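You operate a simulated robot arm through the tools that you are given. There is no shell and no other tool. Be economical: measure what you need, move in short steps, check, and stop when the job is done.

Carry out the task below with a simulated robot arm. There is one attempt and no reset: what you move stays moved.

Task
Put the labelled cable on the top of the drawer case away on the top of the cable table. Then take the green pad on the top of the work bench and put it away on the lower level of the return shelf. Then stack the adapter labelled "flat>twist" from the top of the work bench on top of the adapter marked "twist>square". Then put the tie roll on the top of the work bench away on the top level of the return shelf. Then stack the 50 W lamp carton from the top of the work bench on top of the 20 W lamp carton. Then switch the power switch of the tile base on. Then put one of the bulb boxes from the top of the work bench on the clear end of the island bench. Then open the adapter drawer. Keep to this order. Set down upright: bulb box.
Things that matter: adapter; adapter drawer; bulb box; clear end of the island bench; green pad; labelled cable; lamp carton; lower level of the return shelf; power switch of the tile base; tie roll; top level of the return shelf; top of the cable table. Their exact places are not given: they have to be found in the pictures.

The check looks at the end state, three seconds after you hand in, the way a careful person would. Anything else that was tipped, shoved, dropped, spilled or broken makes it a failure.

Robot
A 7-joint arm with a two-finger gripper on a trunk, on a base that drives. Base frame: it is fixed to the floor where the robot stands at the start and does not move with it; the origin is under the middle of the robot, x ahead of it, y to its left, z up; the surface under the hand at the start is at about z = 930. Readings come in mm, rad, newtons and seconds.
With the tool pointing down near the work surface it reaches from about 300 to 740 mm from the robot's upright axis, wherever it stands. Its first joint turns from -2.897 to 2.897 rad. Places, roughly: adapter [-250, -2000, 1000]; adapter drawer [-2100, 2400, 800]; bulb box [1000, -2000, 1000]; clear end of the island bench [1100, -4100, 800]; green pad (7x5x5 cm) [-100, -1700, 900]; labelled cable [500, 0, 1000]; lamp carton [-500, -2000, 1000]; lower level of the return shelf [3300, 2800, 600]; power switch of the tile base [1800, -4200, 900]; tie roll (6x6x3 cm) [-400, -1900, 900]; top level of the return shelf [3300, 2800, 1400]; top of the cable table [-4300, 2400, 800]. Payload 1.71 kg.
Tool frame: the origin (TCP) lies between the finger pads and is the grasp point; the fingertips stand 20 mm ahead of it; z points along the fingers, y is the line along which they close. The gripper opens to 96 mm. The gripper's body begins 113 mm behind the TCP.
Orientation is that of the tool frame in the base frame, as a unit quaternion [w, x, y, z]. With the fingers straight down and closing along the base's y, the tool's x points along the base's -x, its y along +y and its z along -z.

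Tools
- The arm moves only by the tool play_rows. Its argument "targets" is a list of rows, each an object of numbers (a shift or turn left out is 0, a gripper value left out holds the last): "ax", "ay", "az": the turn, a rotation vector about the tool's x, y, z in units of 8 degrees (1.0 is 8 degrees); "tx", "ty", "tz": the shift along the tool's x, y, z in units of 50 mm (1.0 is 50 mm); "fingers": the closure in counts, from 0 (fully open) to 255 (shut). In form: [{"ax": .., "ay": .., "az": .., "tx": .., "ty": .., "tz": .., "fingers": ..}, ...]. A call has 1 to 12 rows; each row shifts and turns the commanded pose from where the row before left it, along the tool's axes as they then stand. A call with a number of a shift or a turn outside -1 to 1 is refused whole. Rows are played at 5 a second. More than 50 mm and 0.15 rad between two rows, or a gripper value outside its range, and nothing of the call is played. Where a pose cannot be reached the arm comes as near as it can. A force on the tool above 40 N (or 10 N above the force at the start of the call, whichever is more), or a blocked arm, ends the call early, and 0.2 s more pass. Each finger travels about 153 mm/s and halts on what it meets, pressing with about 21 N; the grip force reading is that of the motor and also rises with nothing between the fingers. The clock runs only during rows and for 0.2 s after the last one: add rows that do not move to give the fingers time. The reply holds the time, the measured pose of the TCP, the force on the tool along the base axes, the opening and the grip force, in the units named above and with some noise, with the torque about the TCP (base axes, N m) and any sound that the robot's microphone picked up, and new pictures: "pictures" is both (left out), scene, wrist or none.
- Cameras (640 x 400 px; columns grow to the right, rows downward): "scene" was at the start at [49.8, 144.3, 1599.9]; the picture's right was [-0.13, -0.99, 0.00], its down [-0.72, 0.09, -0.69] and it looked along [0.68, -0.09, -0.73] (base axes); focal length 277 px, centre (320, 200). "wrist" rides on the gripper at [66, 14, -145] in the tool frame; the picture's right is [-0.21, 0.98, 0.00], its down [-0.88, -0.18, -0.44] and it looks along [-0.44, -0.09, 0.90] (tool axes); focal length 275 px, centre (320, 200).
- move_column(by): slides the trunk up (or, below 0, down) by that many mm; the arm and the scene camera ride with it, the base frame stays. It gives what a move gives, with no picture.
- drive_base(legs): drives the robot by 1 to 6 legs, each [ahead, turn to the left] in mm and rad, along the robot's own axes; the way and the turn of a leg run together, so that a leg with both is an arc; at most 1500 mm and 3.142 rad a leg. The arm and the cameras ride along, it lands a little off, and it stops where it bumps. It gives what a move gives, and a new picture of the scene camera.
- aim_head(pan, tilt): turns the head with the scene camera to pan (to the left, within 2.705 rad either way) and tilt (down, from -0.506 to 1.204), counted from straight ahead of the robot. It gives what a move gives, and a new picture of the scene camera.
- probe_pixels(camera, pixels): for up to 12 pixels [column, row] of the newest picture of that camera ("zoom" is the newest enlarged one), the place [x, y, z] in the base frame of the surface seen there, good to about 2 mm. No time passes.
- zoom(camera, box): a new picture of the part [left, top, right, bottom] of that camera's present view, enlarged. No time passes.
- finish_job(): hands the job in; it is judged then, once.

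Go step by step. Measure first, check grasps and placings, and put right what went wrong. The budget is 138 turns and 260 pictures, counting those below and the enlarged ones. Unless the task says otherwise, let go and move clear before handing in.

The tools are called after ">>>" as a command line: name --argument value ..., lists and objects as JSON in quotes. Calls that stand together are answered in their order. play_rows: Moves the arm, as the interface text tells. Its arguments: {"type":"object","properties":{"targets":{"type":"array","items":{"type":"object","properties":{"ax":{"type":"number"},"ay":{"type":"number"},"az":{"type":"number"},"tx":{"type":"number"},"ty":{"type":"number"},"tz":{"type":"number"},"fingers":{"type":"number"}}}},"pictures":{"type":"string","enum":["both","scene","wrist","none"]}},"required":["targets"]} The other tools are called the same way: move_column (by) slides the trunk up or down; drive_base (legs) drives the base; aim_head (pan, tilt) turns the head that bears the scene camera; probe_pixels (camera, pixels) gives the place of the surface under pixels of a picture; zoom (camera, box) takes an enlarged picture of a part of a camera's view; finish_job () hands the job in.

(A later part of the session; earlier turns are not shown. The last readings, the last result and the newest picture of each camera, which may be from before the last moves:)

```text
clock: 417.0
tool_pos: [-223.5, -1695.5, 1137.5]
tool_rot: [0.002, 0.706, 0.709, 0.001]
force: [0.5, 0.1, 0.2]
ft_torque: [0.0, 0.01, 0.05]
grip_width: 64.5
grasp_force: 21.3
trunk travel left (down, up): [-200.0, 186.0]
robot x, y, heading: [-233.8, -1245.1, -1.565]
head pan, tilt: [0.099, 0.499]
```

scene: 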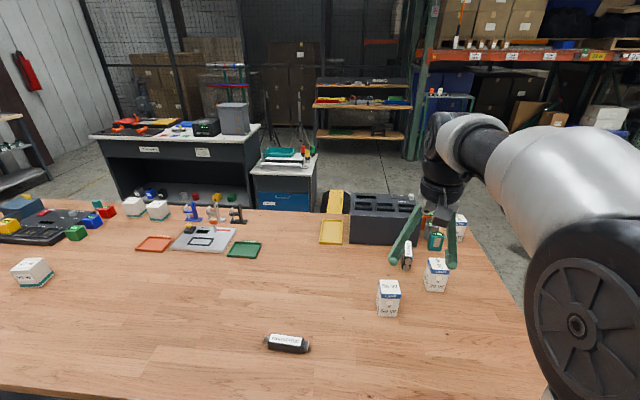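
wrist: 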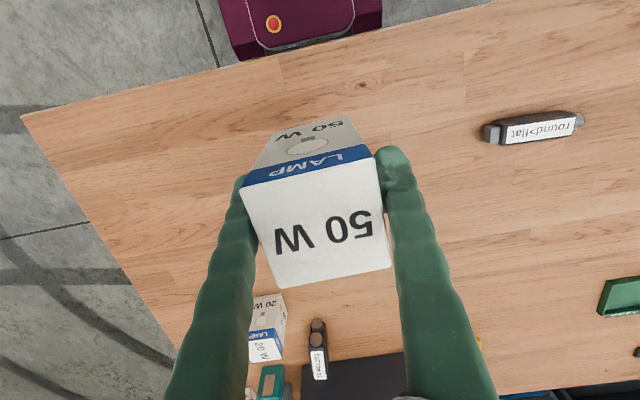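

The carton is held. I'll drive around to the right end of the bench.

>>> drive_base --legs '[[-120, 0], [0, -1.577], [900, 0], [0, 1.571], [925, 0], [0, 1.571]]'

>>> drive_base --legs '[[110, 0]]'

>>> play_rows --targets '[{}]' --pictures "wrist"

```text
clock: 441.4
tool_pos: [-679.3, -2051.5, 1139.4]
tool_rot: [0.001, 0.0, 1.0, 0.001]
force: [-1.3, 0.6, -0.9]
ft_torque: [-0.01, 0.0, 0.01]
grip_width: 64.3
grasp_force: 21.0
trunk travel left (down, up): [-200.0, 186.0]
robot x, y, heading: [-1130.4, -2068.8, 0.004]
head pan, tilt: [0.099, 0.499]
```

scene: 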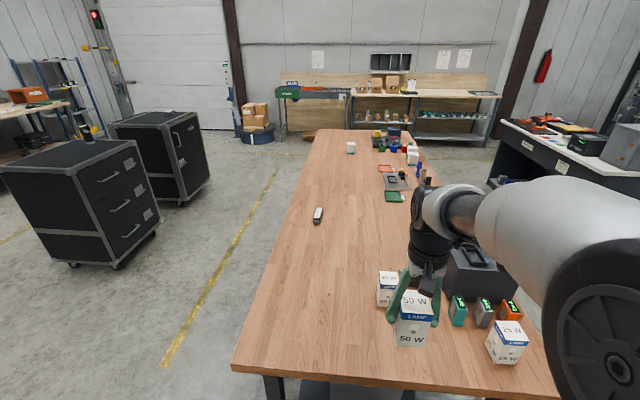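

```text
clock: 442.6
tool_pos: [-598.4, -2050.2, 1148.9]
tool_rot: [0.014, 0.0, 1.0, 0.002]
force: [1.8, 0.2, -1.3]
ft_torque: [0.0, 0.2, 0.01]
grip_width: 64.1
grasp_force: 21.4
trunk travel left (down, up): [-200.0, 186.0]
robot x, y, heading: [-1022.3, -2066.4, 0.001]
head pan, tilt: [0.099, 0.499]
```

scene: 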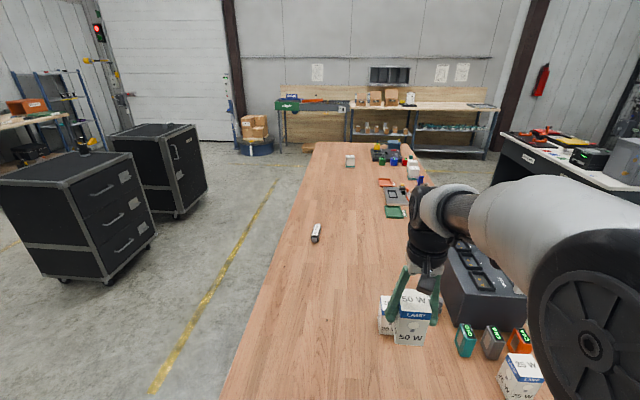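

```text
clock: 443.0
tool_pos: [-572.3, -2052.2, 1139.2]
tool_rot: [0.001, -0.001, 1.0, 0.002]
force: [-1.9, -0.2, -0.9]
ft_torque: [0.01, -0.22, 0.02]
grip_width: 64.2
grasp_force: 20.8
trunk travel left (down, up): [-200.0, 186.0]
robot x, y, heading: [-1017.8, -2067.0, 0.001]
head pan, tilt: [0.099, 0.499]
```

wrist: 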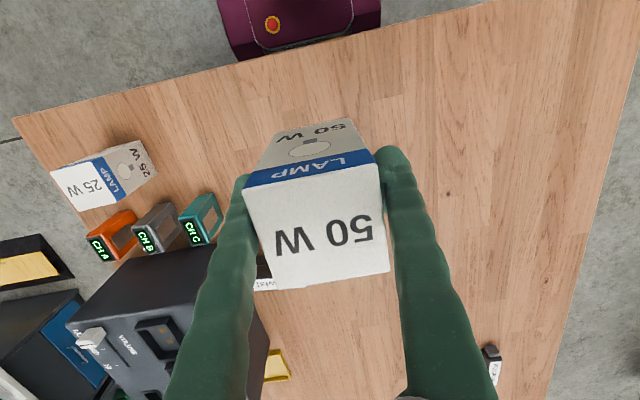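

The held carton hides the 20 W one, so I'll shift the hand left to measure it.

>>> play_rows --targets '[{"ty": 0.9}, {"ty": 0.9}, {"ty": 0.9}, {"ty": 0.4}, {}]' --pictures "both"

>>> zoom --camera "wrist" --box '[100, 130, 290, 300]'

```text
clock: 444.2
tool_pos: [-589.7, -1896.0, 1146.7]
tool_rot: [0.008, -0.002, 1.0, 0.002]
force: [0.3, -0.4, -0.1]
ft_torque: [0.0, -0.01, 0.0]
grip_width: 64.2
grasp_force: 21.9
trunk travel left (down, up): [-200.0, 186.0]
robot x, y, heading: [-1020.5, -2071.4, 0.002]
head pan, tilt: [0.099, 0.499]
```

scene: 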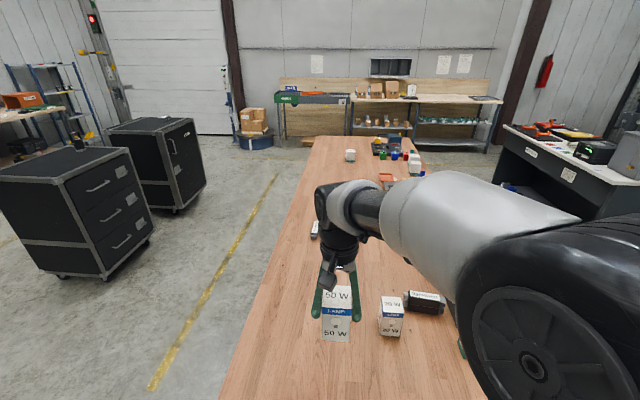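
wrist: 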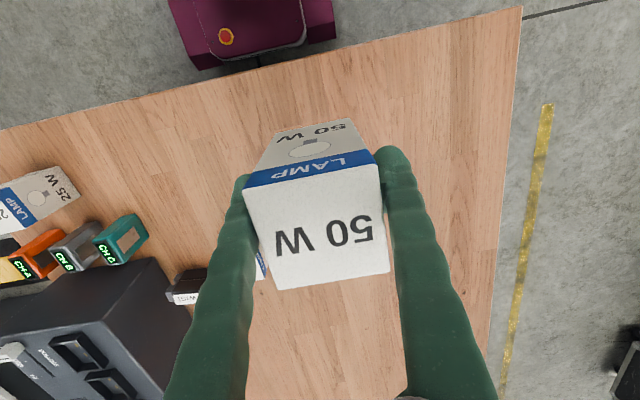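

```text
2.35 times, centred on (195, 215) of wrist
```

zoom: 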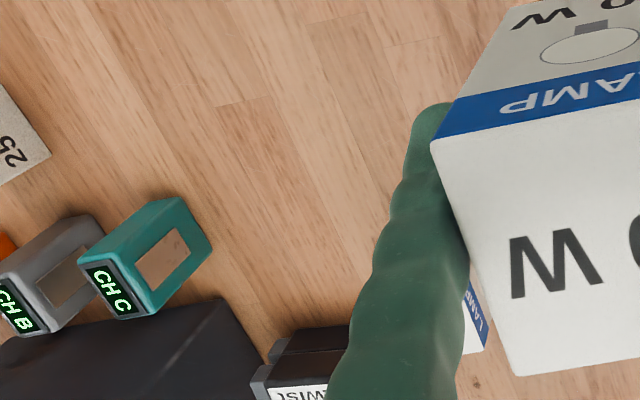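

The 20 W carton is clear in the scene view at (393,308). I'll zoom there and probe both cartons.

>>> zoom --camera "scene" --box '[310, 270, 450, 350]'

>>> probe_pixels --camera "scene" --pixels '[[385, 299], [400, 299], [383, 308], [402, 309], [393, 304], [328, 290], [346, 290], [326, 303], [349, 304], [337, 296]]'

```text
4.57 times, centred on (380, 310) of scene
```

zoom: 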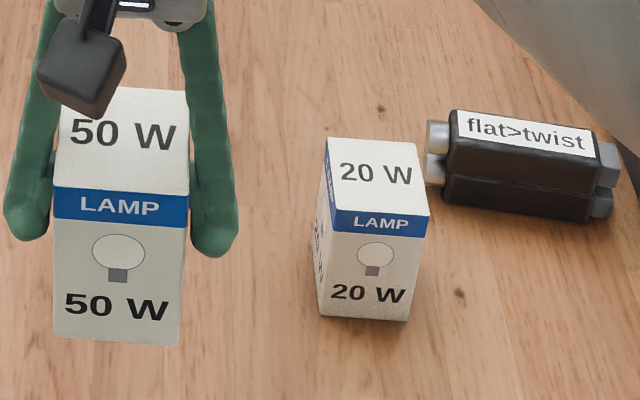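

```text
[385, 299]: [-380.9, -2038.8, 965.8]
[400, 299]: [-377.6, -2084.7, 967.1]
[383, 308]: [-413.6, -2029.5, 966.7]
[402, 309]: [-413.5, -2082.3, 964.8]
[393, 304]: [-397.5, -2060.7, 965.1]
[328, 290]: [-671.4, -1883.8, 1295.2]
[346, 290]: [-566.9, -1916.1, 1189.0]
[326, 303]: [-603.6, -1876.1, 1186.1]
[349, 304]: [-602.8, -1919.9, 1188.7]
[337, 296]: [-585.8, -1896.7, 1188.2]
```

I'll probe the exact corners in the zoom.

>>> probe_pixels --camera "zoom" --pixels '[[330, 141], [412, 146], [425, 213], [334, 207], [186, 93], [188, 192], [57, 184], [70, 100]]'

```text
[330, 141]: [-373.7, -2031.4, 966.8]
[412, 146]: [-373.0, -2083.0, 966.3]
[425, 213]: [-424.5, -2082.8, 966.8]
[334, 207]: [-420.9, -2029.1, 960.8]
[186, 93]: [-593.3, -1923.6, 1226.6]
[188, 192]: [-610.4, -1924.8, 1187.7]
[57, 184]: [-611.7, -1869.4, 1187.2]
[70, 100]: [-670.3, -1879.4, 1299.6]
```

The 20 W centre is (-398.5,-2056.5) and the carton's offset from TCP is about +3 mm in x. I'll level the tool, move over and stop just above.

>>> play_rows --targets '[{"ay": 0.11}, {"tx": -0.63, "ty": -0.533}, {"tx": -0.63, "ty": -0.533}, {"tx": -0.63, "ty": -0.533}, {"tx": -0.63, "ty": -0.533}, {"tx": -0.63, "ty": -0.533}, {"tx": -0.63, "ty": -0.533}, {"tz": 0.8}, {"tz": 0.7}, {"tz": 0.4}, {}]' --pictures "none"

>>> zoom --camera "scene" --box '[330, 240, 470, 350]'

```text
clock: 446.6
tool_pos: [-389.0, -2058.2, 1043.7]
tool_rot: [-0.003, 0.0, 1.0, 0.002]
force: [-0.7, 0.4, -0.5]
ft_torque: [0.02, -0.02, -0.03]
grip_width: 64.1
grasp_force: 21.2
trunk travel left (down, up): [-200.0, 186.0]
robot x, y, heading: [-1020.8, -2065.9, -0.001]
head pan, tilt: [0.099, 0.499]
```

```text
3.64 times, centred on (400, 295) of scene
```

zoom: 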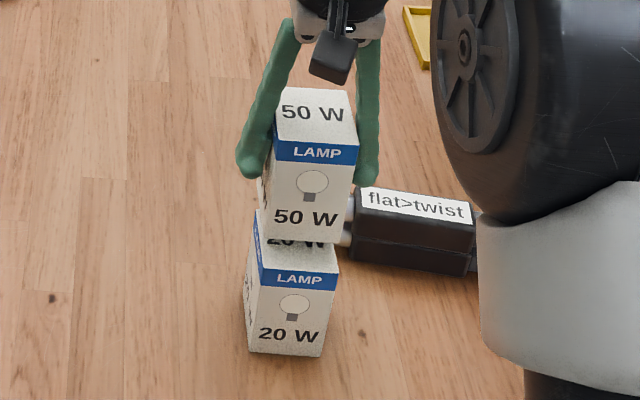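

It overshot 12 mm in x. I'll correct, then verify by probing both near faces.

>>> play_rows --targets '[{"tx": 0.24, "ty": 0.03}, {}]' --pictures "none"

>>> zoom --camera "scene" --box '[330, 240, 470, 350]'

>>> probe_pixels --camera "zoom" --pixels '[[305, 215], [300, 290], [276, 200], [345, 225], [262, 300], [325, 310], [275, 160], [350, 170], [310, 150]]'

```text
clock: 447.2
tool_pos: [-399.3, -2054.1, 1044.0]
tool_rot: [-0.004, -0.001, 1.0, 0.001]
force: [-0.5, 0.1, -1.6]
ft_torque: [0.0, -0.01, 0.01]
grip_width: 64.0
grasp_force: 20.6
trunk travel left (down, up): [-200.0, 186.0]
robot x, y, heading: [-1019.9, -2060.8, 0.0]
head pan, tilt: [0.099, 0.499]
```

```text
3.64 times, centred on (400, 295) of scene
```

zoom: 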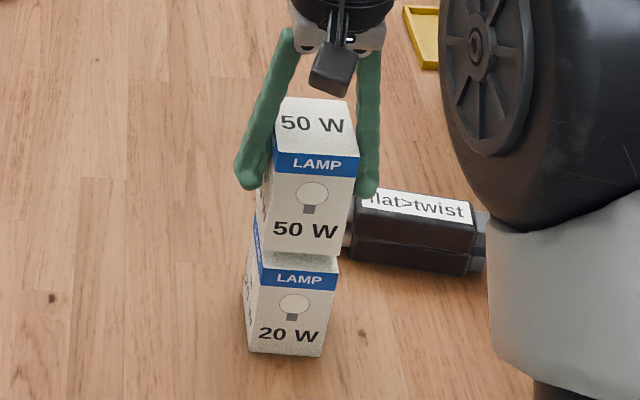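

```text
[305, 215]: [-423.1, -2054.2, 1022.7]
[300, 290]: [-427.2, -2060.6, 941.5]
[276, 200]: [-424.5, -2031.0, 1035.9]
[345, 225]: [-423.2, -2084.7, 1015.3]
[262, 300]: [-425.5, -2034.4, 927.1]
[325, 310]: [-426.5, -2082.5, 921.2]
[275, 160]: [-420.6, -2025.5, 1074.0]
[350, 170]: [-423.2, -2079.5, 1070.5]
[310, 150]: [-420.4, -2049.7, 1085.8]
```

Near faces are at x=-423 (held) and -426.5 (lower). I'll nudge 3 mm toward the robot, level slightly and lower to contact.

>>> play_rows --targets '[{"tx": 0.06, "ay": -0.12}, {"tz": 0.12}, {"tz": 0.08}, {}]' --pictures "none"

>>> zoom --camera "scene" --box '[330, 240, 470, 350]'

```text
clock: 448.2
tool_pos: [-402.8, -2055.3, 1034.8]
tool_rot: [0.005, -0.001, 1.0, 0.002]
force: [0.1, -0.6, -1.6]
ft_torque: [0.02, 0.03, -0.01]
grip_width: 64.0
grasp_force: 21.0
trunk travel left (down, up): [-200.0, 186.0]
robot x, y, heading: [-1020.9, -2061.8, -0.002]
head pan, tilt: [0.099, 0.499]
```

```text
3.64 times, centred on (400, 295) of scene
```

zoom: 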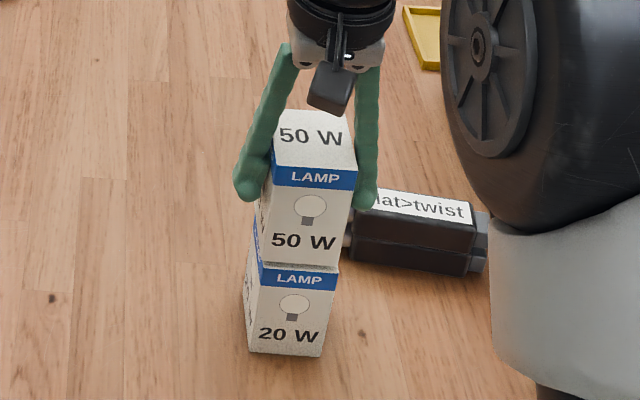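

Just about to touch, and aligned. I'll lower a couple of millimetres more.

>>> play_rows --targets '[{"tz": 0.05}, {}]' --pictures "none"

```text
clock: 448.8
tool_pos: [-403.5, -2054.5, 1033.3]
tool_rot: [0.005, -0.001, 1.0, 0.002]
force: [0.0, 0.3, -1.0]
ft_torque: [0.0, 0.0, 0.0]
grip_width: 64.4
grasp_force: 21.3
trunk travel left (down, up): [-200.0, 186.0]
robot x, y, heading: [-1022.0, -2065.8, -0.002]
head pan, tilt: [0.099, 0.499]
```

>>> play_rows --targets '[{"tz": 0.04}, {}]' --pictures "none"

>>> zoom --camera "scene" --box '[345, 260, 435, 350]'

```text
clock: 449.4
tool_pos: [-402.4, -2054.2, 1030.0]
tool_rot: [0.005, -0.001, 1.0, 0.002]
force: [0.2, -0.7, -0.8]
ft_torque: [0.02, 0.02, 0.02]
grip_width: 64.5
grasp_force: 21.3
trunk travel left (down, up): [-200.0, 186.0]
robot x, y, heading: [-1022.0, -2066.5, 0.001]
head pan, tilt: [0.099, 0.499]
```

```text
4.44 times, centred on (390, 305) of scene
```

zoom: 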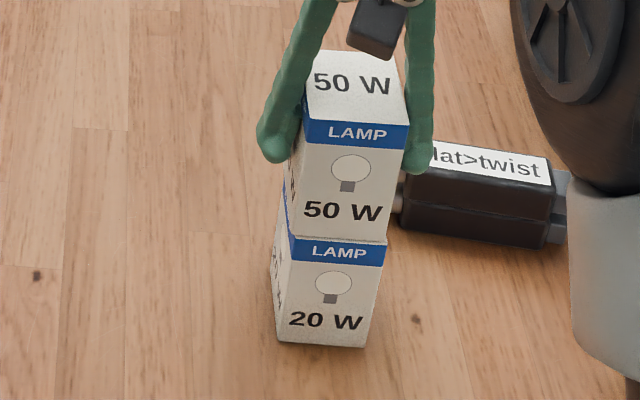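

>>> play_rows --targets '[{"tz": 0.03}, {"tz": 0.02}, {}]' --pictures "none"

```text
clock: 450.2
tool_pos: [-404.0, -2054.7, 1029.1]
tool_rot: [0.006, -0.001, 1.0, 0.002]
force: [-1.3, -0.4, 11.4]
ft_torque: [0.15, 0.34, -0.01]
grip_width: 64.6
grasp_force: 20.5
trunk travel left (down, up): [-200.0, 186.0]
robot x, y, heading: [-1016.8, -2064.3, -0.002]
head pan, tilt: [0.099, 0.499]
```

Contact at 11 N. I'll ease up a hair, release and rise.

>>> play_rows --targets '[{"tz": -0.02}, {}, {"fingers": 70}, {"fingers": 50}, {}, {"tz": -0.4}, {"tz": -0.9}, {"tz": -0.9}, {"tx": 0.8, "fingers": 0}, {"tx": 0.8}, {"tx": 0.8}, {}]' --pictures "both"

>>> zoom --camera "scene" --box '[330, 240, 470, 350]'

```text
clock: 452.8
tool_pos: [-524.3, -2054.3, 1136.2]
tool_rot: [0.005, 0.0, 1.0, 0.003]
force: [-0.8, -1.0, 0.4]
ft_torque: [0.0, 0.03, 0.0]
grip_width: 96.1
grasp_force: 0.0
trunk travel left (down, up): [-200.0, 186.0]
robot x, y, heading: [-1021.1, -2063.6, 0.0]
head pan, tilt: [0.099, 0.499]
```

scene: 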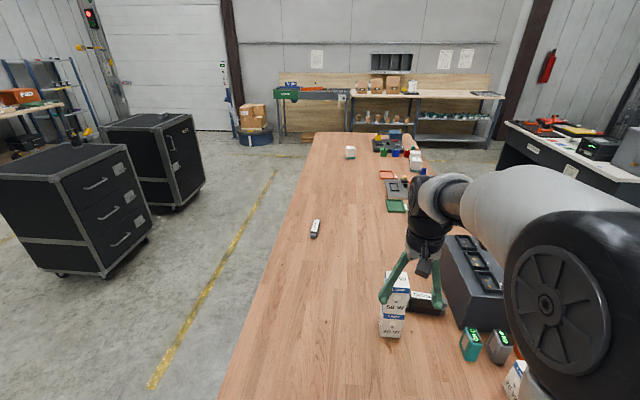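
wrist: 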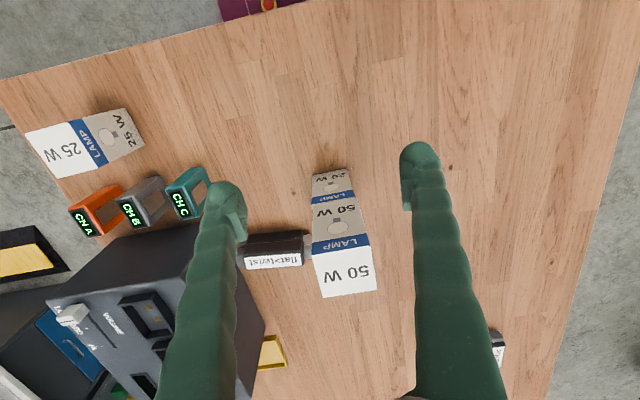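

```text
3.64 times, centred on (400, 295) of scene
```

zoom: 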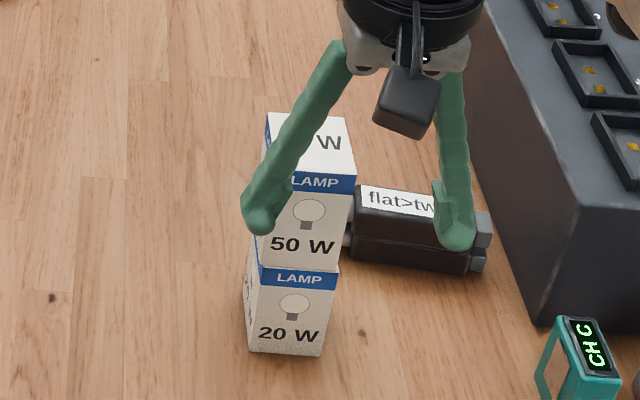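

The stack is good. Next is the tile base switch on the island bench, so I'll back off, turn to face south and look.

>>> play_rows --targets '[{"tz": -0.8, "tx": 0.5}, {"tz": -0.8, "tx": 0.5}, {"tx": 0.5}, {"tx": 0.5}, {}]' --pictures "none"

>>> drive_base --legs '[[-250, 0], [0, -1.2]]'

>>> aim_head --pan 0.5 --tilt 0.4

```text
clock: 454.0
tool_pos: [-626.1, -2056.5, 1217.3]
tool_rot: [0.004, -0.001, 1.0, 0.001]
force: [0.2, 0.3, 0.4]
ft_torque: [-0.01, 0.02, 0.02]
grip_width: 96.1
grasp_force: 0.0
trunk travel left (down, up): [-200.0, 186.0]
robot x, y, heading: [-1022.7, -2062.1, 0.003]
head pan, tilt: [0.099, 0.499]
```

```text
clock: 459.5
tool_pos: [-1116.9, -2430.5, 1217.4]
tool_rot: [0.005, 0.563, 0.827, -0.002]
force: [-0.4, -0.4, 0.7]
ft_torque: [0.01, -0.02, 0.01]
grip_width: 96.0
grasp_force: 0.0
trunk travel left (down, up): [-200.0, 186.0]
robot x, y, heading: [-1265.7, -2066.7, -1.196]
head pan, tilt: [0.099, 0.499]
```

scene: 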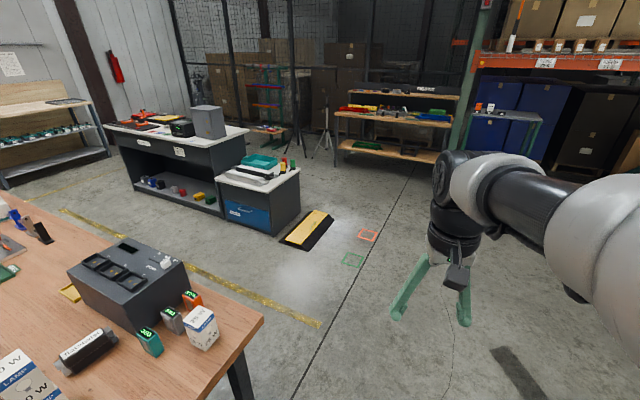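

```text
clock: 460.4
tool_pos: [-1123.4, -2411.5, 1223.3]
tool_rot: [0.012, 0.563, 0.827, -0.006]
force: [-0.5, 0.4, 0.5]
ft_torque: [-0.05, -0.04, 0.02]
grip_width: 95.9
grasp_force: 0.0
trunk travel left (down, up): [-200.0, 186.0]
robot x, y, heading: [-1269.7, -2066.5, -1.196]
head pan, tilt: [0.499, 0.4]
```

scene: 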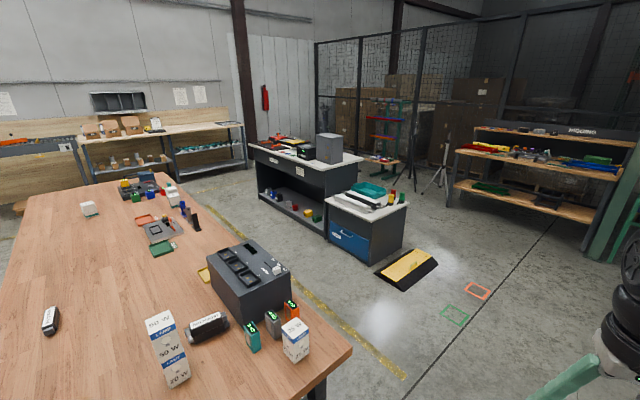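

I'll probe the island, the side cabinet, the yellow floor ramp and the bench corner.

>>> probe_pixels --camera "scene" --pixels '[[250, 146], [318, 164], [362, 158], [330, 240], [328, 192], [408, 204], [400, 250], [378, 276], [438, 262], [353, 350], [290, 148], [465, 145]]'

>>> zoom --camera "scene" --box '[235, 110, 445, 280]'

```text
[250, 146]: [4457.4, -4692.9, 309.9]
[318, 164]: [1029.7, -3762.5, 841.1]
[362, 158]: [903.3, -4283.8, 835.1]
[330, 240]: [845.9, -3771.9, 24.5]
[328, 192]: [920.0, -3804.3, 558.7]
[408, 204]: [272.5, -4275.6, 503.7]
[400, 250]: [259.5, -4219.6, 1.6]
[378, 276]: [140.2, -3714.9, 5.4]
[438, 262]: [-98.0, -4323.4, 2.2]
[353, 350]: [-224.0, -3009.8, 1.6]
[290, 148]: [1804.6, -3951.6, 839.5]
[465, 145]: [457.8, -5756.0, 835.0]
```

```text
2.35 times, centred on (340, 195) of scene
```

zoom: 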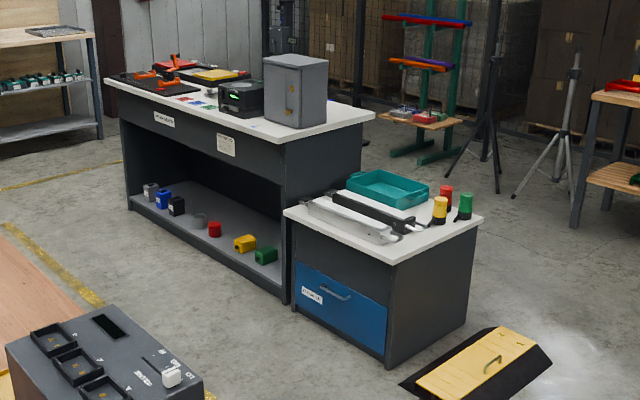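

The island is x≈920–2300, y≈-3760 to -4290, top z≈840. I'll drive into the aisle between the work bench and the island.

>>> drive_base --legs '[[0, 0.11], [1190, 0], [0, 1.086], [1100, 0], [1250, 0], [0, -1.571]]'

>>> aim_head --pan 0.0 --tilt 0.55

```text
clock: 487.1
tool_pos: [1624.0, -3479.4, 1223.3]
tool_rot: [0.009, 0.711, 0.703, -0.008]
force: [0.6, 0.2, -0.6]
ft_torque: [-0.02, 0.01, -0.02]
grip_width: 96.0
grasp_force: 0.0
trunk travel left (down, up): [-200.0, 186.0]
robot x, y, heading: [1626.0, -3102.9, -1.588]
head pan, tilt: [0.499, 0.4]
```

scene: 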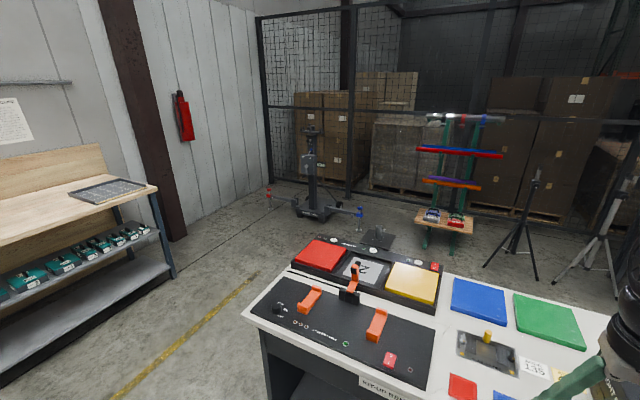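

```text
clock: 488.1
tool_pos: [1624.4, -3459.8, 1228.0]
tool_rot: [0.017, 0.712, 0.702, -0.014]
force: [-0.9, -0.1, 0.0]
ft_torque: [-0.03, -0.03, -0.01]
grip_width: 95.9
grasp_force: 0.1
trunk travel left (down, up): [-200.0, 186.0]
robot x, y, heading: [1628.3, -3103.7, -1.583]
head pan, tilt: [0.0, 0.55]
```

scene: 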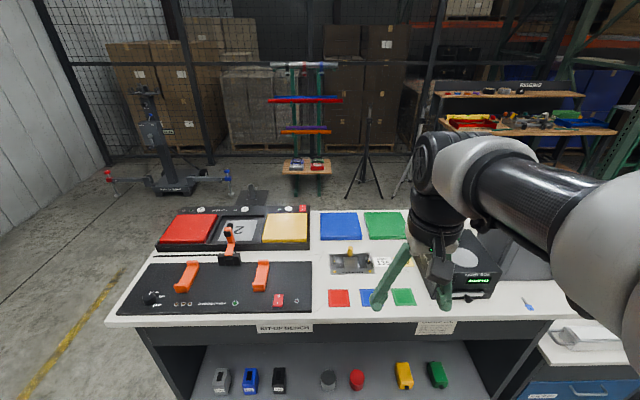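

The tile base (red, grey and yellow tiles) is at about (235,225). I'll zoom in on it and the front panel.

>>> zoom --camera "scene" --box '[140, 185, 330, 325]'

>>> zoom --camera "scene" --box '[190, 195, 320, 270]'

>>> probe_pixels --camera "scene" --pixels '[[302, 209], [201, 209], [278, 300], [160, 250], [310, 240], [330, 250], [190, 228], [285, 228], [235, 210], [320, 320], [150, 298], [510, 320]]'

```text
2.86 times, centred on (235, 255) of scene
```

zoom: 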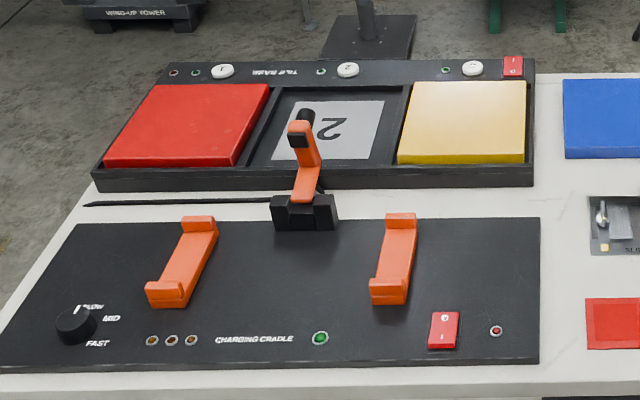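

```text
4.92 times, centred on (255, 232) of scene
```

zoom: 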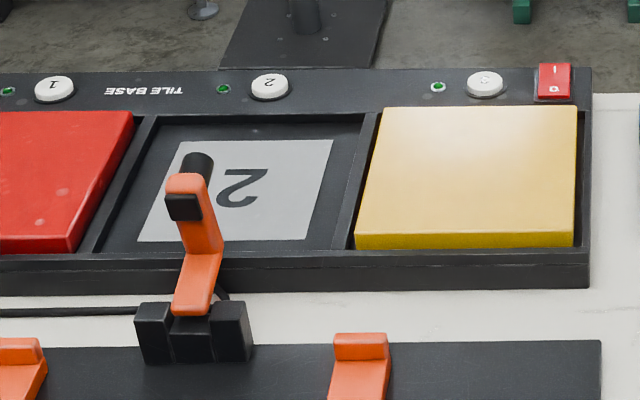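

```text
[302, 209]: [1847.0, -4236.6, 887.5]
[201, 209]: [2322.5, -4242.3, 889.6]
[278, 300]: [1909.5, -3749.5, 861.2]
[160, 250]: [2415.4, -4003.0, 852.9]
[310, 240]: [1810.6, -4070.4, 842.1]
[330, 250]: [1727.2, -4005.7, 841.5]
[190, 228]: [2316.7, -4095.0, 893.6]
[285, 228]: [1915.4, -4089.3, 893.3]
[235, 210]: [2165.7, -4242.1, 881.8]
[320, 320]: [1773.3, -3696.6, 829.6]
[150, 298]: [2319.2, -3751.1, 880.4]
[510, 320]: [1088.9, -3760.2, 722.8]
```

The red rocker of the tile base is at (1847,-4237,887), facing the south side. I'll probe the floor space south of the island.

>>> probe_pixels --camera "scene" --pixels '[[258, 197], [240, 200], [270, 196], [228, 190], [165, 190], [110, 180], [305, 192], [350, 196], [380, 192], [330, 200], [400, 205], [285, 203]]'

>>> zoom --camera "scene" --box '[90, 90, 420, 215]'

```text
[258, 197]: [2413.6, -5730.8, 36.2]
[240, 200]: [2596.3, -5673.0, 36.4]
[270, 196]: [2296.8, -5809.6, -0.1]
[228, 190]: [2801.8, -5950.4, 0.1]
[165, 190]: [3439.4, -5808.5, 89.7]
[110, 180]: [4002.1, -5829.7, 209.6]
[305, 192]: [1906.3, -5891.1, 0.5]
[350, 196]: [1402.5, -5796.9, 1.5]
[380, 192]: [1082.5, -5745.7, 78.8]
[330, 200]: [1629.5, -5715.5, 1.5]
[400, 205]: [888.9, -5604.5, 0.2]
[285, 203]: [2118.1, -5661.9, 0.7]
```

```text
1.94 times, centred on (255, 152) of scene
```

zoom: 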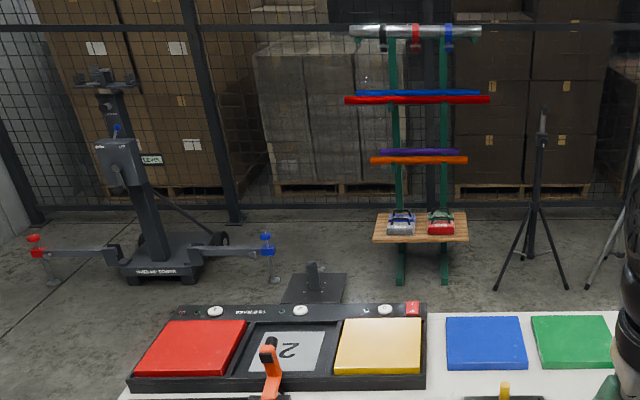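

South of the island is open to y≈-5650. I'll drive around the east end to the south side.

>>> drive_base --legs '[[0, 1.52], [1330, 0], [0, -1.508]]'

>>> aim_head --pan -0.3 --tilt 0.5

```text
clock: 504.1
tool_pos: [2959.5, -3552.2, 1228.5]
tool_rot: [0.015, 0.711, 0.703, -0.013]
force: [-1.3, -0.7, 1.0]
ft_torque: [-0.02, 0.01, 0.01]
grip_width: 95.9
grasp_force: 0.0
trunk travel left (down, up): [-200.0, 186.0]
robot x, y, heading: [2964.5, -3193.9, -1.585]
head pan, tilt: [0.0, 0.55]
```

scene: 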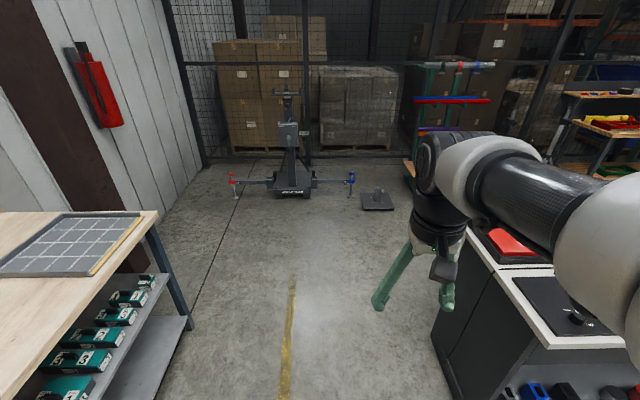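

```text
clock: 504.9
tool_pos: [2959.6, -3534.8, 1232.0]
tool_rot: [0.021, 0.711, 0.703, -0.018]
force: [-0.4, 0.0, 0.4]
ft_torque: [-0.05, -0.02, 0.01]
grip_width: 95.9
grasp_force: 0.1
trunk travel left (down, up): [-200.0, 186.0]
robot x, y, heading: [2965.6, -3191.3, -1.586]
head pan, tilt: [-0.3, 0.499]
```

scene: 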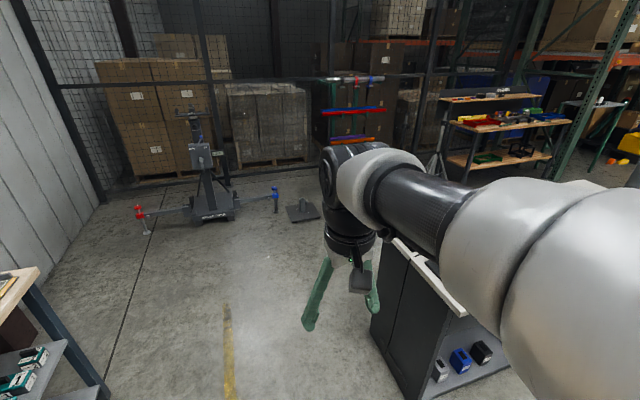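

The lane is clear on both sides. I'll continue south and around to the back of the island.

>>> drive_base --legs '[[1500, 0.012], [40, 0], [0, -1.57], [1100, 0], [0, -1.57]]'

>>> aim_head --pan 0.0 --tilt 0.95

```text
clock: 528.0
tool_pos: [1872.4, -4429.0, 1234.5]
tool_rot: [-0.018, 0.719, -0.695, -0.022]
force: [-0.4, -0.2, 0.2]
ft_torque: [-0.03, 0.0, -0.03]
grip_width: 95.8
grasp_force: 0.0
trunk travel left (down, up): [-200.0, 186.0]
robot x, y, heading: [1876.1, -4772.2, 1.602]
head pan, tilt: [-0.3, 0.499]
```

scene: 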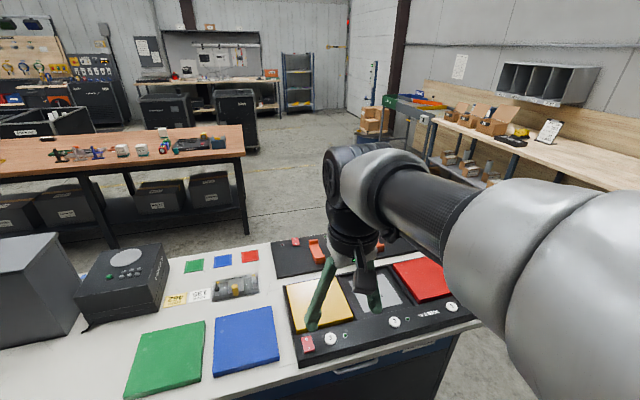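

```text
clock: 528.9
tool_pos: [1871.7, -4444.2, 1237.0]
tool_rot: [-0.023, 0.719, -0.694, -0.026]
force: [-0.7, 0.1, 0.1]
ft_torque: [0.05, 0.0, -0.01]
grip_width: 96.0
grasp_force: 0.1
trunk travel left (down, up): [-200.0, 186.0]
robot x, y, heading: [1876.3, -4764.6, 1.603]
head pan, tilt: [0.0, 0.949]
```

scene: 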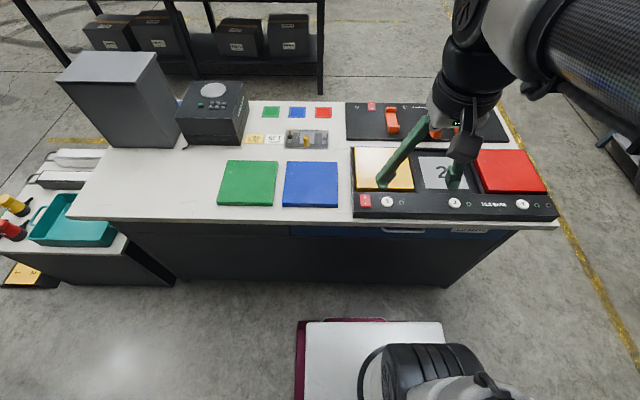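

The switch is at scene (366,202). I'll zoom in and probe its two halves.

>>> zoom --camera "scene" --box '[345, 180, 425, 230]'

>>> probe_pixels --camera "zoom" --pixels '[[165, 145], [165, 160], [165, 175], [165, 195], [165, 205], [130, 175], [200, 175], [165, 125], [165, 225], [240, 180]]'

```text
8.00 times, centred on (385, 205) of scene
```

zoom: 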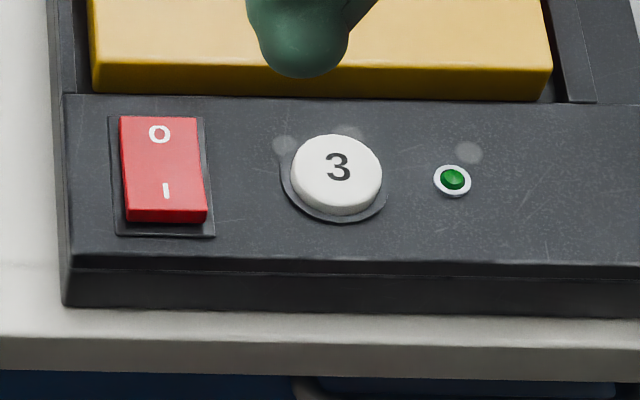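

```text
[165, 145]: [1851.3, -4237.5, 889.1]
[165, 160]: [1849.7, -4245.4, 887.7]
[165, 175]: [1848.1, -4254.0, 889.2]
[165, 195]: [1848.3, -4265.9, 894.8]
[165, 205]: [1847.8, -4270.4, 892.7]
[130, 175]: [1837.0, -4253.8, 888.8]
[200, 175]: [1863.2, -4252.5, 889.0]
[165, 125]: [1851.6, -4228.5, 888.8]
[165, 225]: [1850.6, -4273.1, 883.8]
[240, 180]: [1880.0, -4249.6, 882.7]
```

"O" is currently pressed, since the I end at y≈-4266 stands proud at z≈894. I'll close the fingers and hover over the I end.

>>> play_rows --targets '[{"ay": 0.5, "fingers": 255}, {"tx": -0.88, "ty": 0.09}, {"tx": -0.88, "ty": 0.09}, {"tx": -0.88, "ty": 0.08}, {"tx": -0.89, "ty": 0.08}, {"tz": 1}, {"tz": 1}, {"tz": 1}, {"tz": 1}, {"tz": 1}, {"tz": 0.5}, {}]' --pictures "both"

>>> zoom --camera "scene" --box '[325, 160, 425, 230]'

```text
clock: 531.5
tool_pos: [1848.1, -4272.5, 964.3]
tool_rot: [0.0, 0.719, -0.695, -0.001]
force: [-0.5, -0.6, 0.4]
ft_torque: [0.01, -0.01, 0.0]
grip_width: 0.0
grasp_force: 21.1
trunk travel left (down, up): [-200.0, 186.0]
robot x, y, heading: [1880.1, -4771.2, 1.601]
head pan, tilt: [0.0, 0.949]
```

scene: 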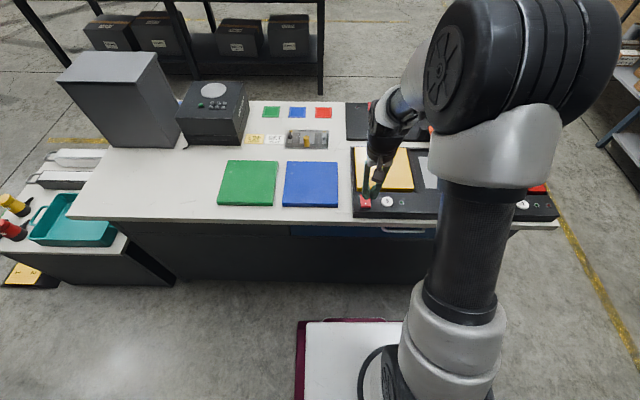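
wrist: 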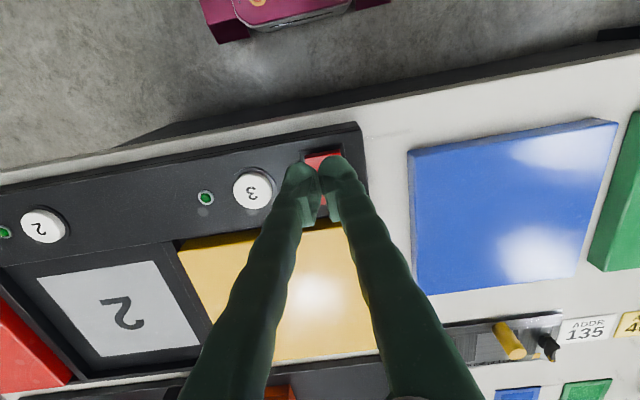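

```text
5.71 times, centred on (375, 195) of scene
```

zoom: 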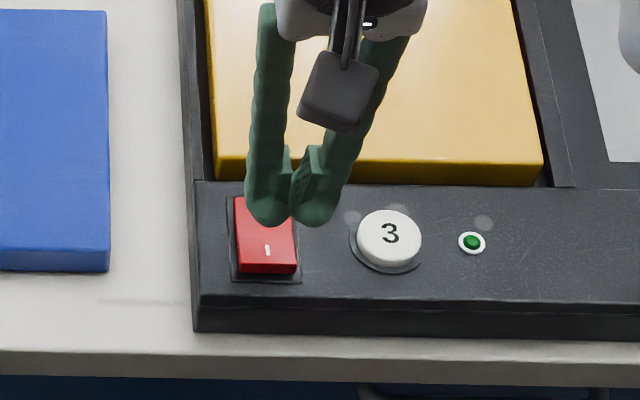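

The offset is just parallax and the fingers are on target. I'll nudge 4 mm inward and press down in small steps.

>>> play_rows --targets '[{"tx": -0.08, "tz": 0.6}, {"tz": 0.4}, {"tz": 0.1}, {"tz": 0.08}, {"tz": 0.06}, {}]' --pictures "none"

>>> zoom --camera "scene" --box '[325, 160, 425, 230]'

```text
clock: 532.6
tool_pos: [1847.8, -4279.8, 912.6]
tool_rot: [-0.007, 0.719, -0.695, -0.009]
force: [-0.1, -0.1, 0.2]
ft_torque: [0.05, -0.01, 0.02]
grip_width: 0.0
grasp_force: 29.9
trunk travel left (down, up): [-200.0, 186.0]
robot x, y, heading: [1878.6, -4767.6, 1.599]
head pan, tilt: [0.0, 0.949]
heard: click
stopped in row 5: the force on the tool passed its limit at 45 N (the readings are from after the stop); the commanded pose is now the measured one
```

```text
5.71 times, centred on (375, 195) of scene
```

zoom: 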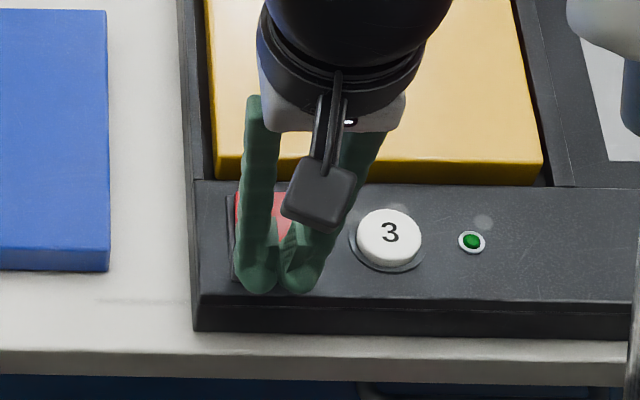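

A click was heard. I'll rise and check the rocker.

>>> play_rows --targets '[{"tz": -0.5}, {"tz": -0.9}, {"tz": -0.9}, {"tx": 0.9, "tz": -0.3}, {"tx": 0.9}, {"tz": -0.9}, {"tz": -0.9, "fingers": 0}, {"tz": -0.5}, {}]' --pictures "none"

>>> zoom --camera "scene" --box '[345, 180, 425, 230]'

>>> zoom --camera "scene" --box '[60, 40, 560, 320]'

```text
clock: 534.6
tool_pos: [1852.0, -4373.1, 1156.7]
tool_rot: [-0.007, 0.719, -0.695, -0.009]
force: [-0.9, 0.7, -0.4]
ft_torque: [0.0, 0.0, -0.05]
grip_width: 95.6
grasp_force: 0.0
trunk travel left (down, up): [-200.0, 186.0]
robot x, y, heading: [1880.0, -4765.7, 1.597]
head pan, tilt: [0.0, 0.949]
```

```text
8.00 times, centred on (385, 205) of scene
```

zoom: 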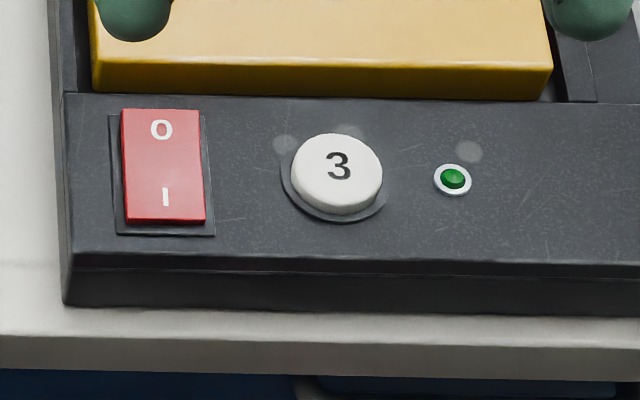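

```text
1.28 times, centred on (310, 180) of scene
```

zoom: 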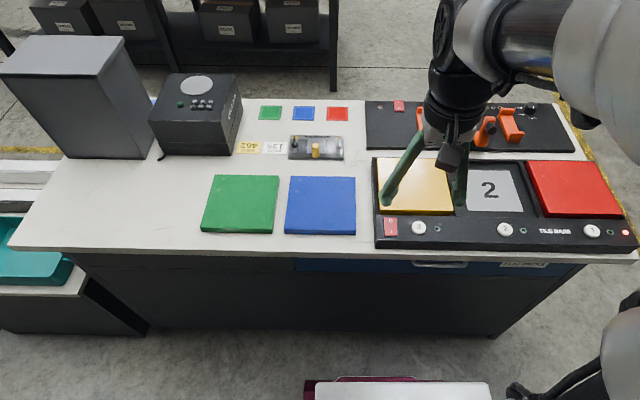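

The rocker now shows I pressed, with O raised, and the red LED is lit. I'll measure the clear end of the island while I'm here.

>>> probe_pixels --camera "scene" --pixels '[[75, 214], [150, 185], [200, 185], [120, 190], [105, 152], [90, 175], [130, 212], [222, 195], [145, 145], [180, 150], [160, 150]]'

>>> aim_head --pan 0.25 --tilt 0.3

>>> zoom --camera "scene" --box '[60, 130, 380, 330]'

```text
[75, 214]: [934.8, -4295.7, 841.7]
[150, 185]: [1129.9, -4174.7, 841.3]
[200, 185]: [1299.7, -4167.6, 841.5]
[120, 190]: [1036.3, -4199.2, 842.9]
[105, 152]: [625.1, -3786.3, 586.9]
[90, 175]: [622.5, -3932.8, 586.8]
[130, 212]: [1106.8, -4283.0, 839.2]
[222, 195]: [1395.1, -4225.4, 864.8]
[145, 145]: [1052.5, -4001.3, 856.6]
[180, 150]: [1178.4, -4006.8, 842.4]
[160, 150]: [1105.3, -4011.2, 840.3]
```

```text
clock: 535.7
tool_pos: [1852.3, -4372.5, 1154.2]
tool_rot: [-0.007, 0.718, -0.695, -0.01]
force: [0.9, -0.6, 0.4]
ft_torque: [0.0, 0.01, 0.01]
grip_width: 96.1
grasp_force: 0.0
trunk travel left (down, up): [-200.0, 186.0]
robot x, y, heading: [1874.0, -4770.1, 1.605]
head pan, tilt: [0.25, 0.3]
```

scene: 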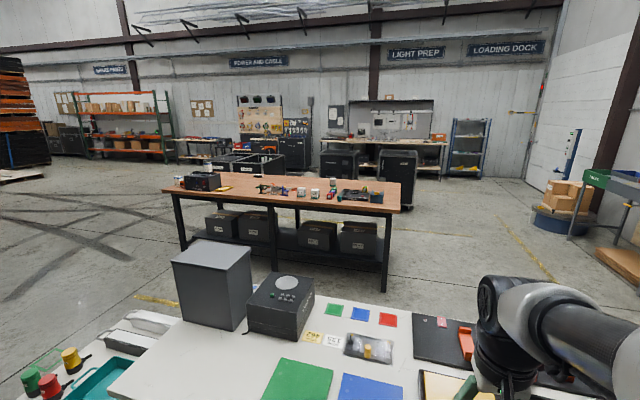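

```text
2.00 times, centred on (220, 230) of scene
```

zoom: 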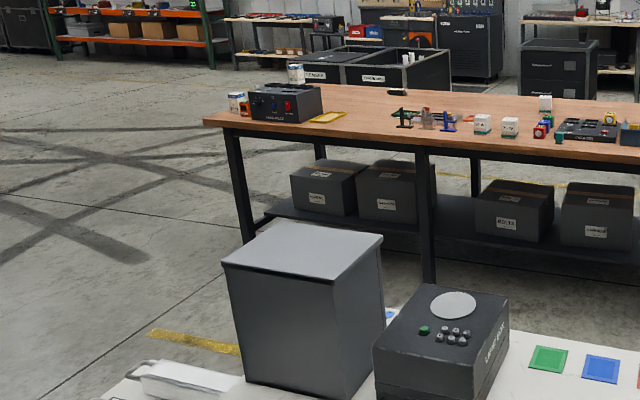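

The clear end spans x 935–1380, y -4010 to -4290 at z≈841. I'll probe the bulb boxes on the bench.

>>> probe_pixels --camera "zoom" --pixels '[[482, 124], [510, 126], [545, 102], [540, 130], [555, 128], [448, 122], [570, 126], [482, 116], [510, 118]]'

>>> zoom --camera "scene" --box '[250, 170, 400, 220]'

```text
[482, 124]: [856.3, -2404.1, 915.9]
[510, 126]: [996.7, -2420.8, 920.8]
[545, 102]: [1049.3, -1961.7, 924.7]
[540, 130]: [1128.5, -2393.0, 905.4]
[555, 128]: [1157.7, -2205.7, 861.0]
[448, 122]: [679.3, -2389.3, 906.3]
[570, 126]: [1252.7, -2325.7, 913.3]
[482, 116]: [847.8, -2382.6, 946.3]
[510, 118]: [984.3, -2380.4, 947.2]
```

```text
4.27 times, centred on (325, 195) of scene
```

zoom: 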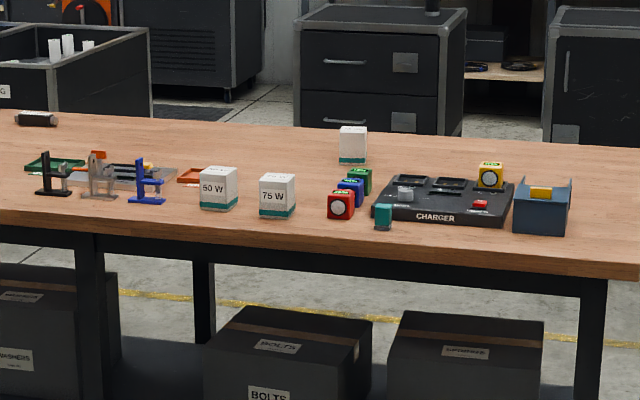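

The two bulb boxes at the south edge (50 W at x≈850, 75 W at x≈990) are easy to reach. I'll tuck the arm a little and drive back around to the aisle.

>>> drive_base --legs '[[0, -1.6], [1085, 0], [0, 1.571], [1450, 0], [150, 0], [0, 1.571]]'

>>> drive_base --legs '[[1000, 0], [960, 0], [0, -1.571], [270, 0]]'

>>> aim_head --pan 0.0 --tilt 0.85

```text
clock: 563.7
tool_pos: [2517.9, -3173.5, 1155.1]
tool_rot: [0.001, 1.0, 0.01, -0.012]
force: [-0.3, 0.3, -0.5]
ft_torque: [0.01, -0.02, -0.01]
grip_width: 96.1
grasp_force: 0.2
trunk travel left (down, up): [-200.0, 186.0]
robot x, y, heading: [2912.2, -3147.5, -3.129]
head pan, tilt: [0.25, 0.3]
```

scene: 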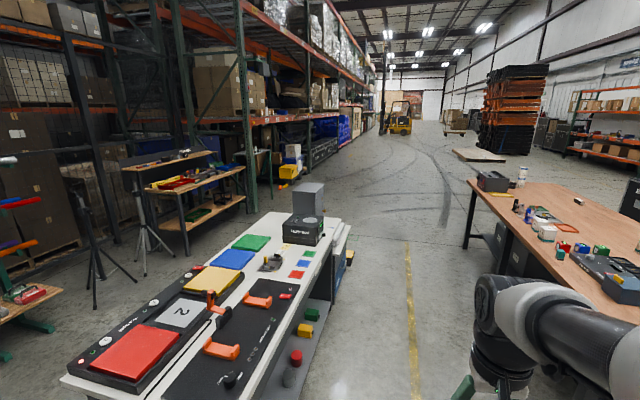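

```text
clock: 580.4
tool_pos: [908.4, -2545.8, 1162.0]
tool_rot: [-0.013, 0.718, -0.696, -0.016]
force: [-0.1, 0.4, 0.3]
ft_torque: [0.0, 0.0, 0.0]
grip_width: 96.2
grasp_force: 0.0
trunk travel left (down, up): [-200.0, 186.0]
robot x, y, heading: [935.9, -2915.2, 1.603]
head pan, tilt: [0.25, 0.3]
```

scene: 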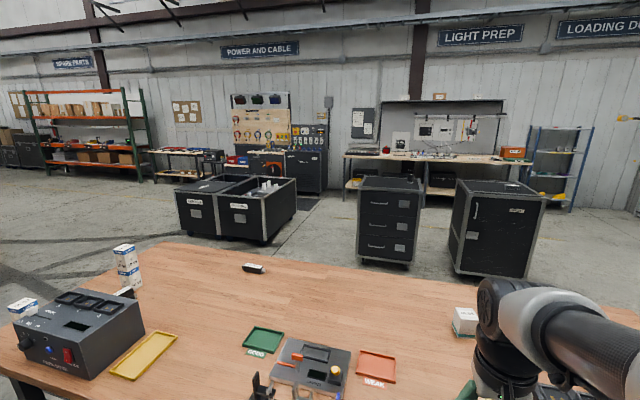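

```text
clock: 581.3
tool_pos: [909.2, -2551.7, 1163.6]
tool_rot: [-0.014, 0.718, -0.696, -0.018]
force: [0.4, -1.1, -0.5]
ft_torque: [0.04, -0.02, 0.02]
grip_width: 96.0
grasp_force: 0.0
trunk travel left (down, up): [-200.0, 186.0]
robot x, y, heading: [935.6, -2921.0, 1.607]
head pan, tilt: [0.0, 0.85]
```

scene: 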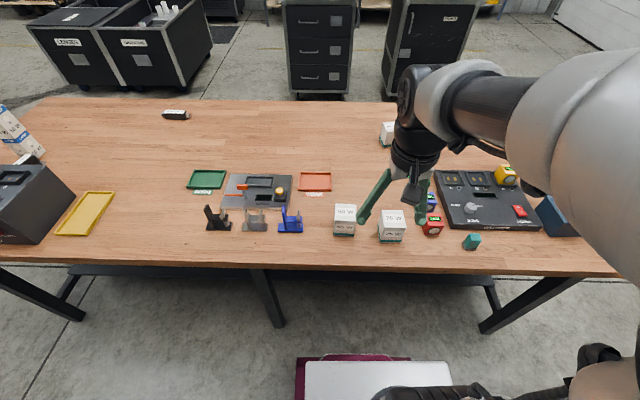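

The bulb boxes are at scene (344,218) and (391,225). I'll level the hand and take a wrist view.

>>> play_rows --targets '[{"ay": 0.3}, {"tx": -0.6}, {}]' --pictures "wrist"

>>> zoom --camera "scene" --box '[320, 185, 480, 265]'

```text
clock: 582.1
tool_pos: [908.6, -2521.0, 1164.1]
tool_rot: [0.0, 0.718, -0.696, -0.002]
force: [-0.3, -0.3, 0.3]
ft_torque: [0.03, -0.01, -0.03]
grip_width: 96.2
grasp_force: 0.1
trunk travel left (down, up): [-200.0, 186.0]
robot x, y, heading: [938.1, -2917.6, 1.606]
head pan, tilt: [0.0, 0.85]
```

wrist: 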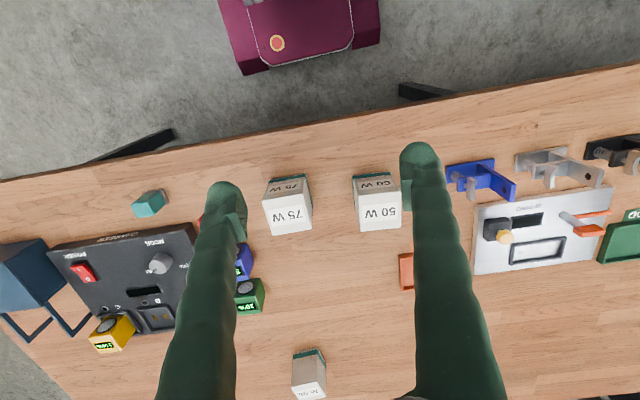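

```text
4.00 times, centred on (400, 225) of scene
```

zoom: 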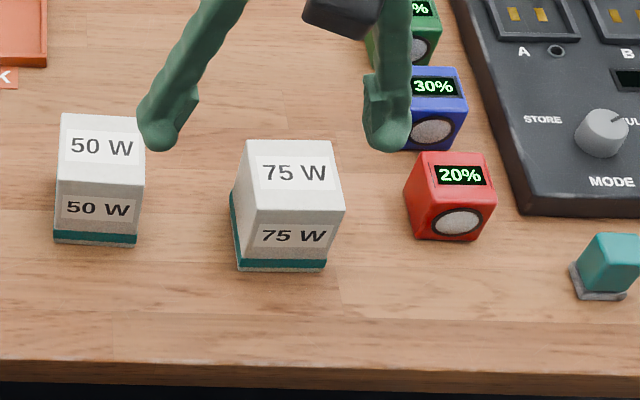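

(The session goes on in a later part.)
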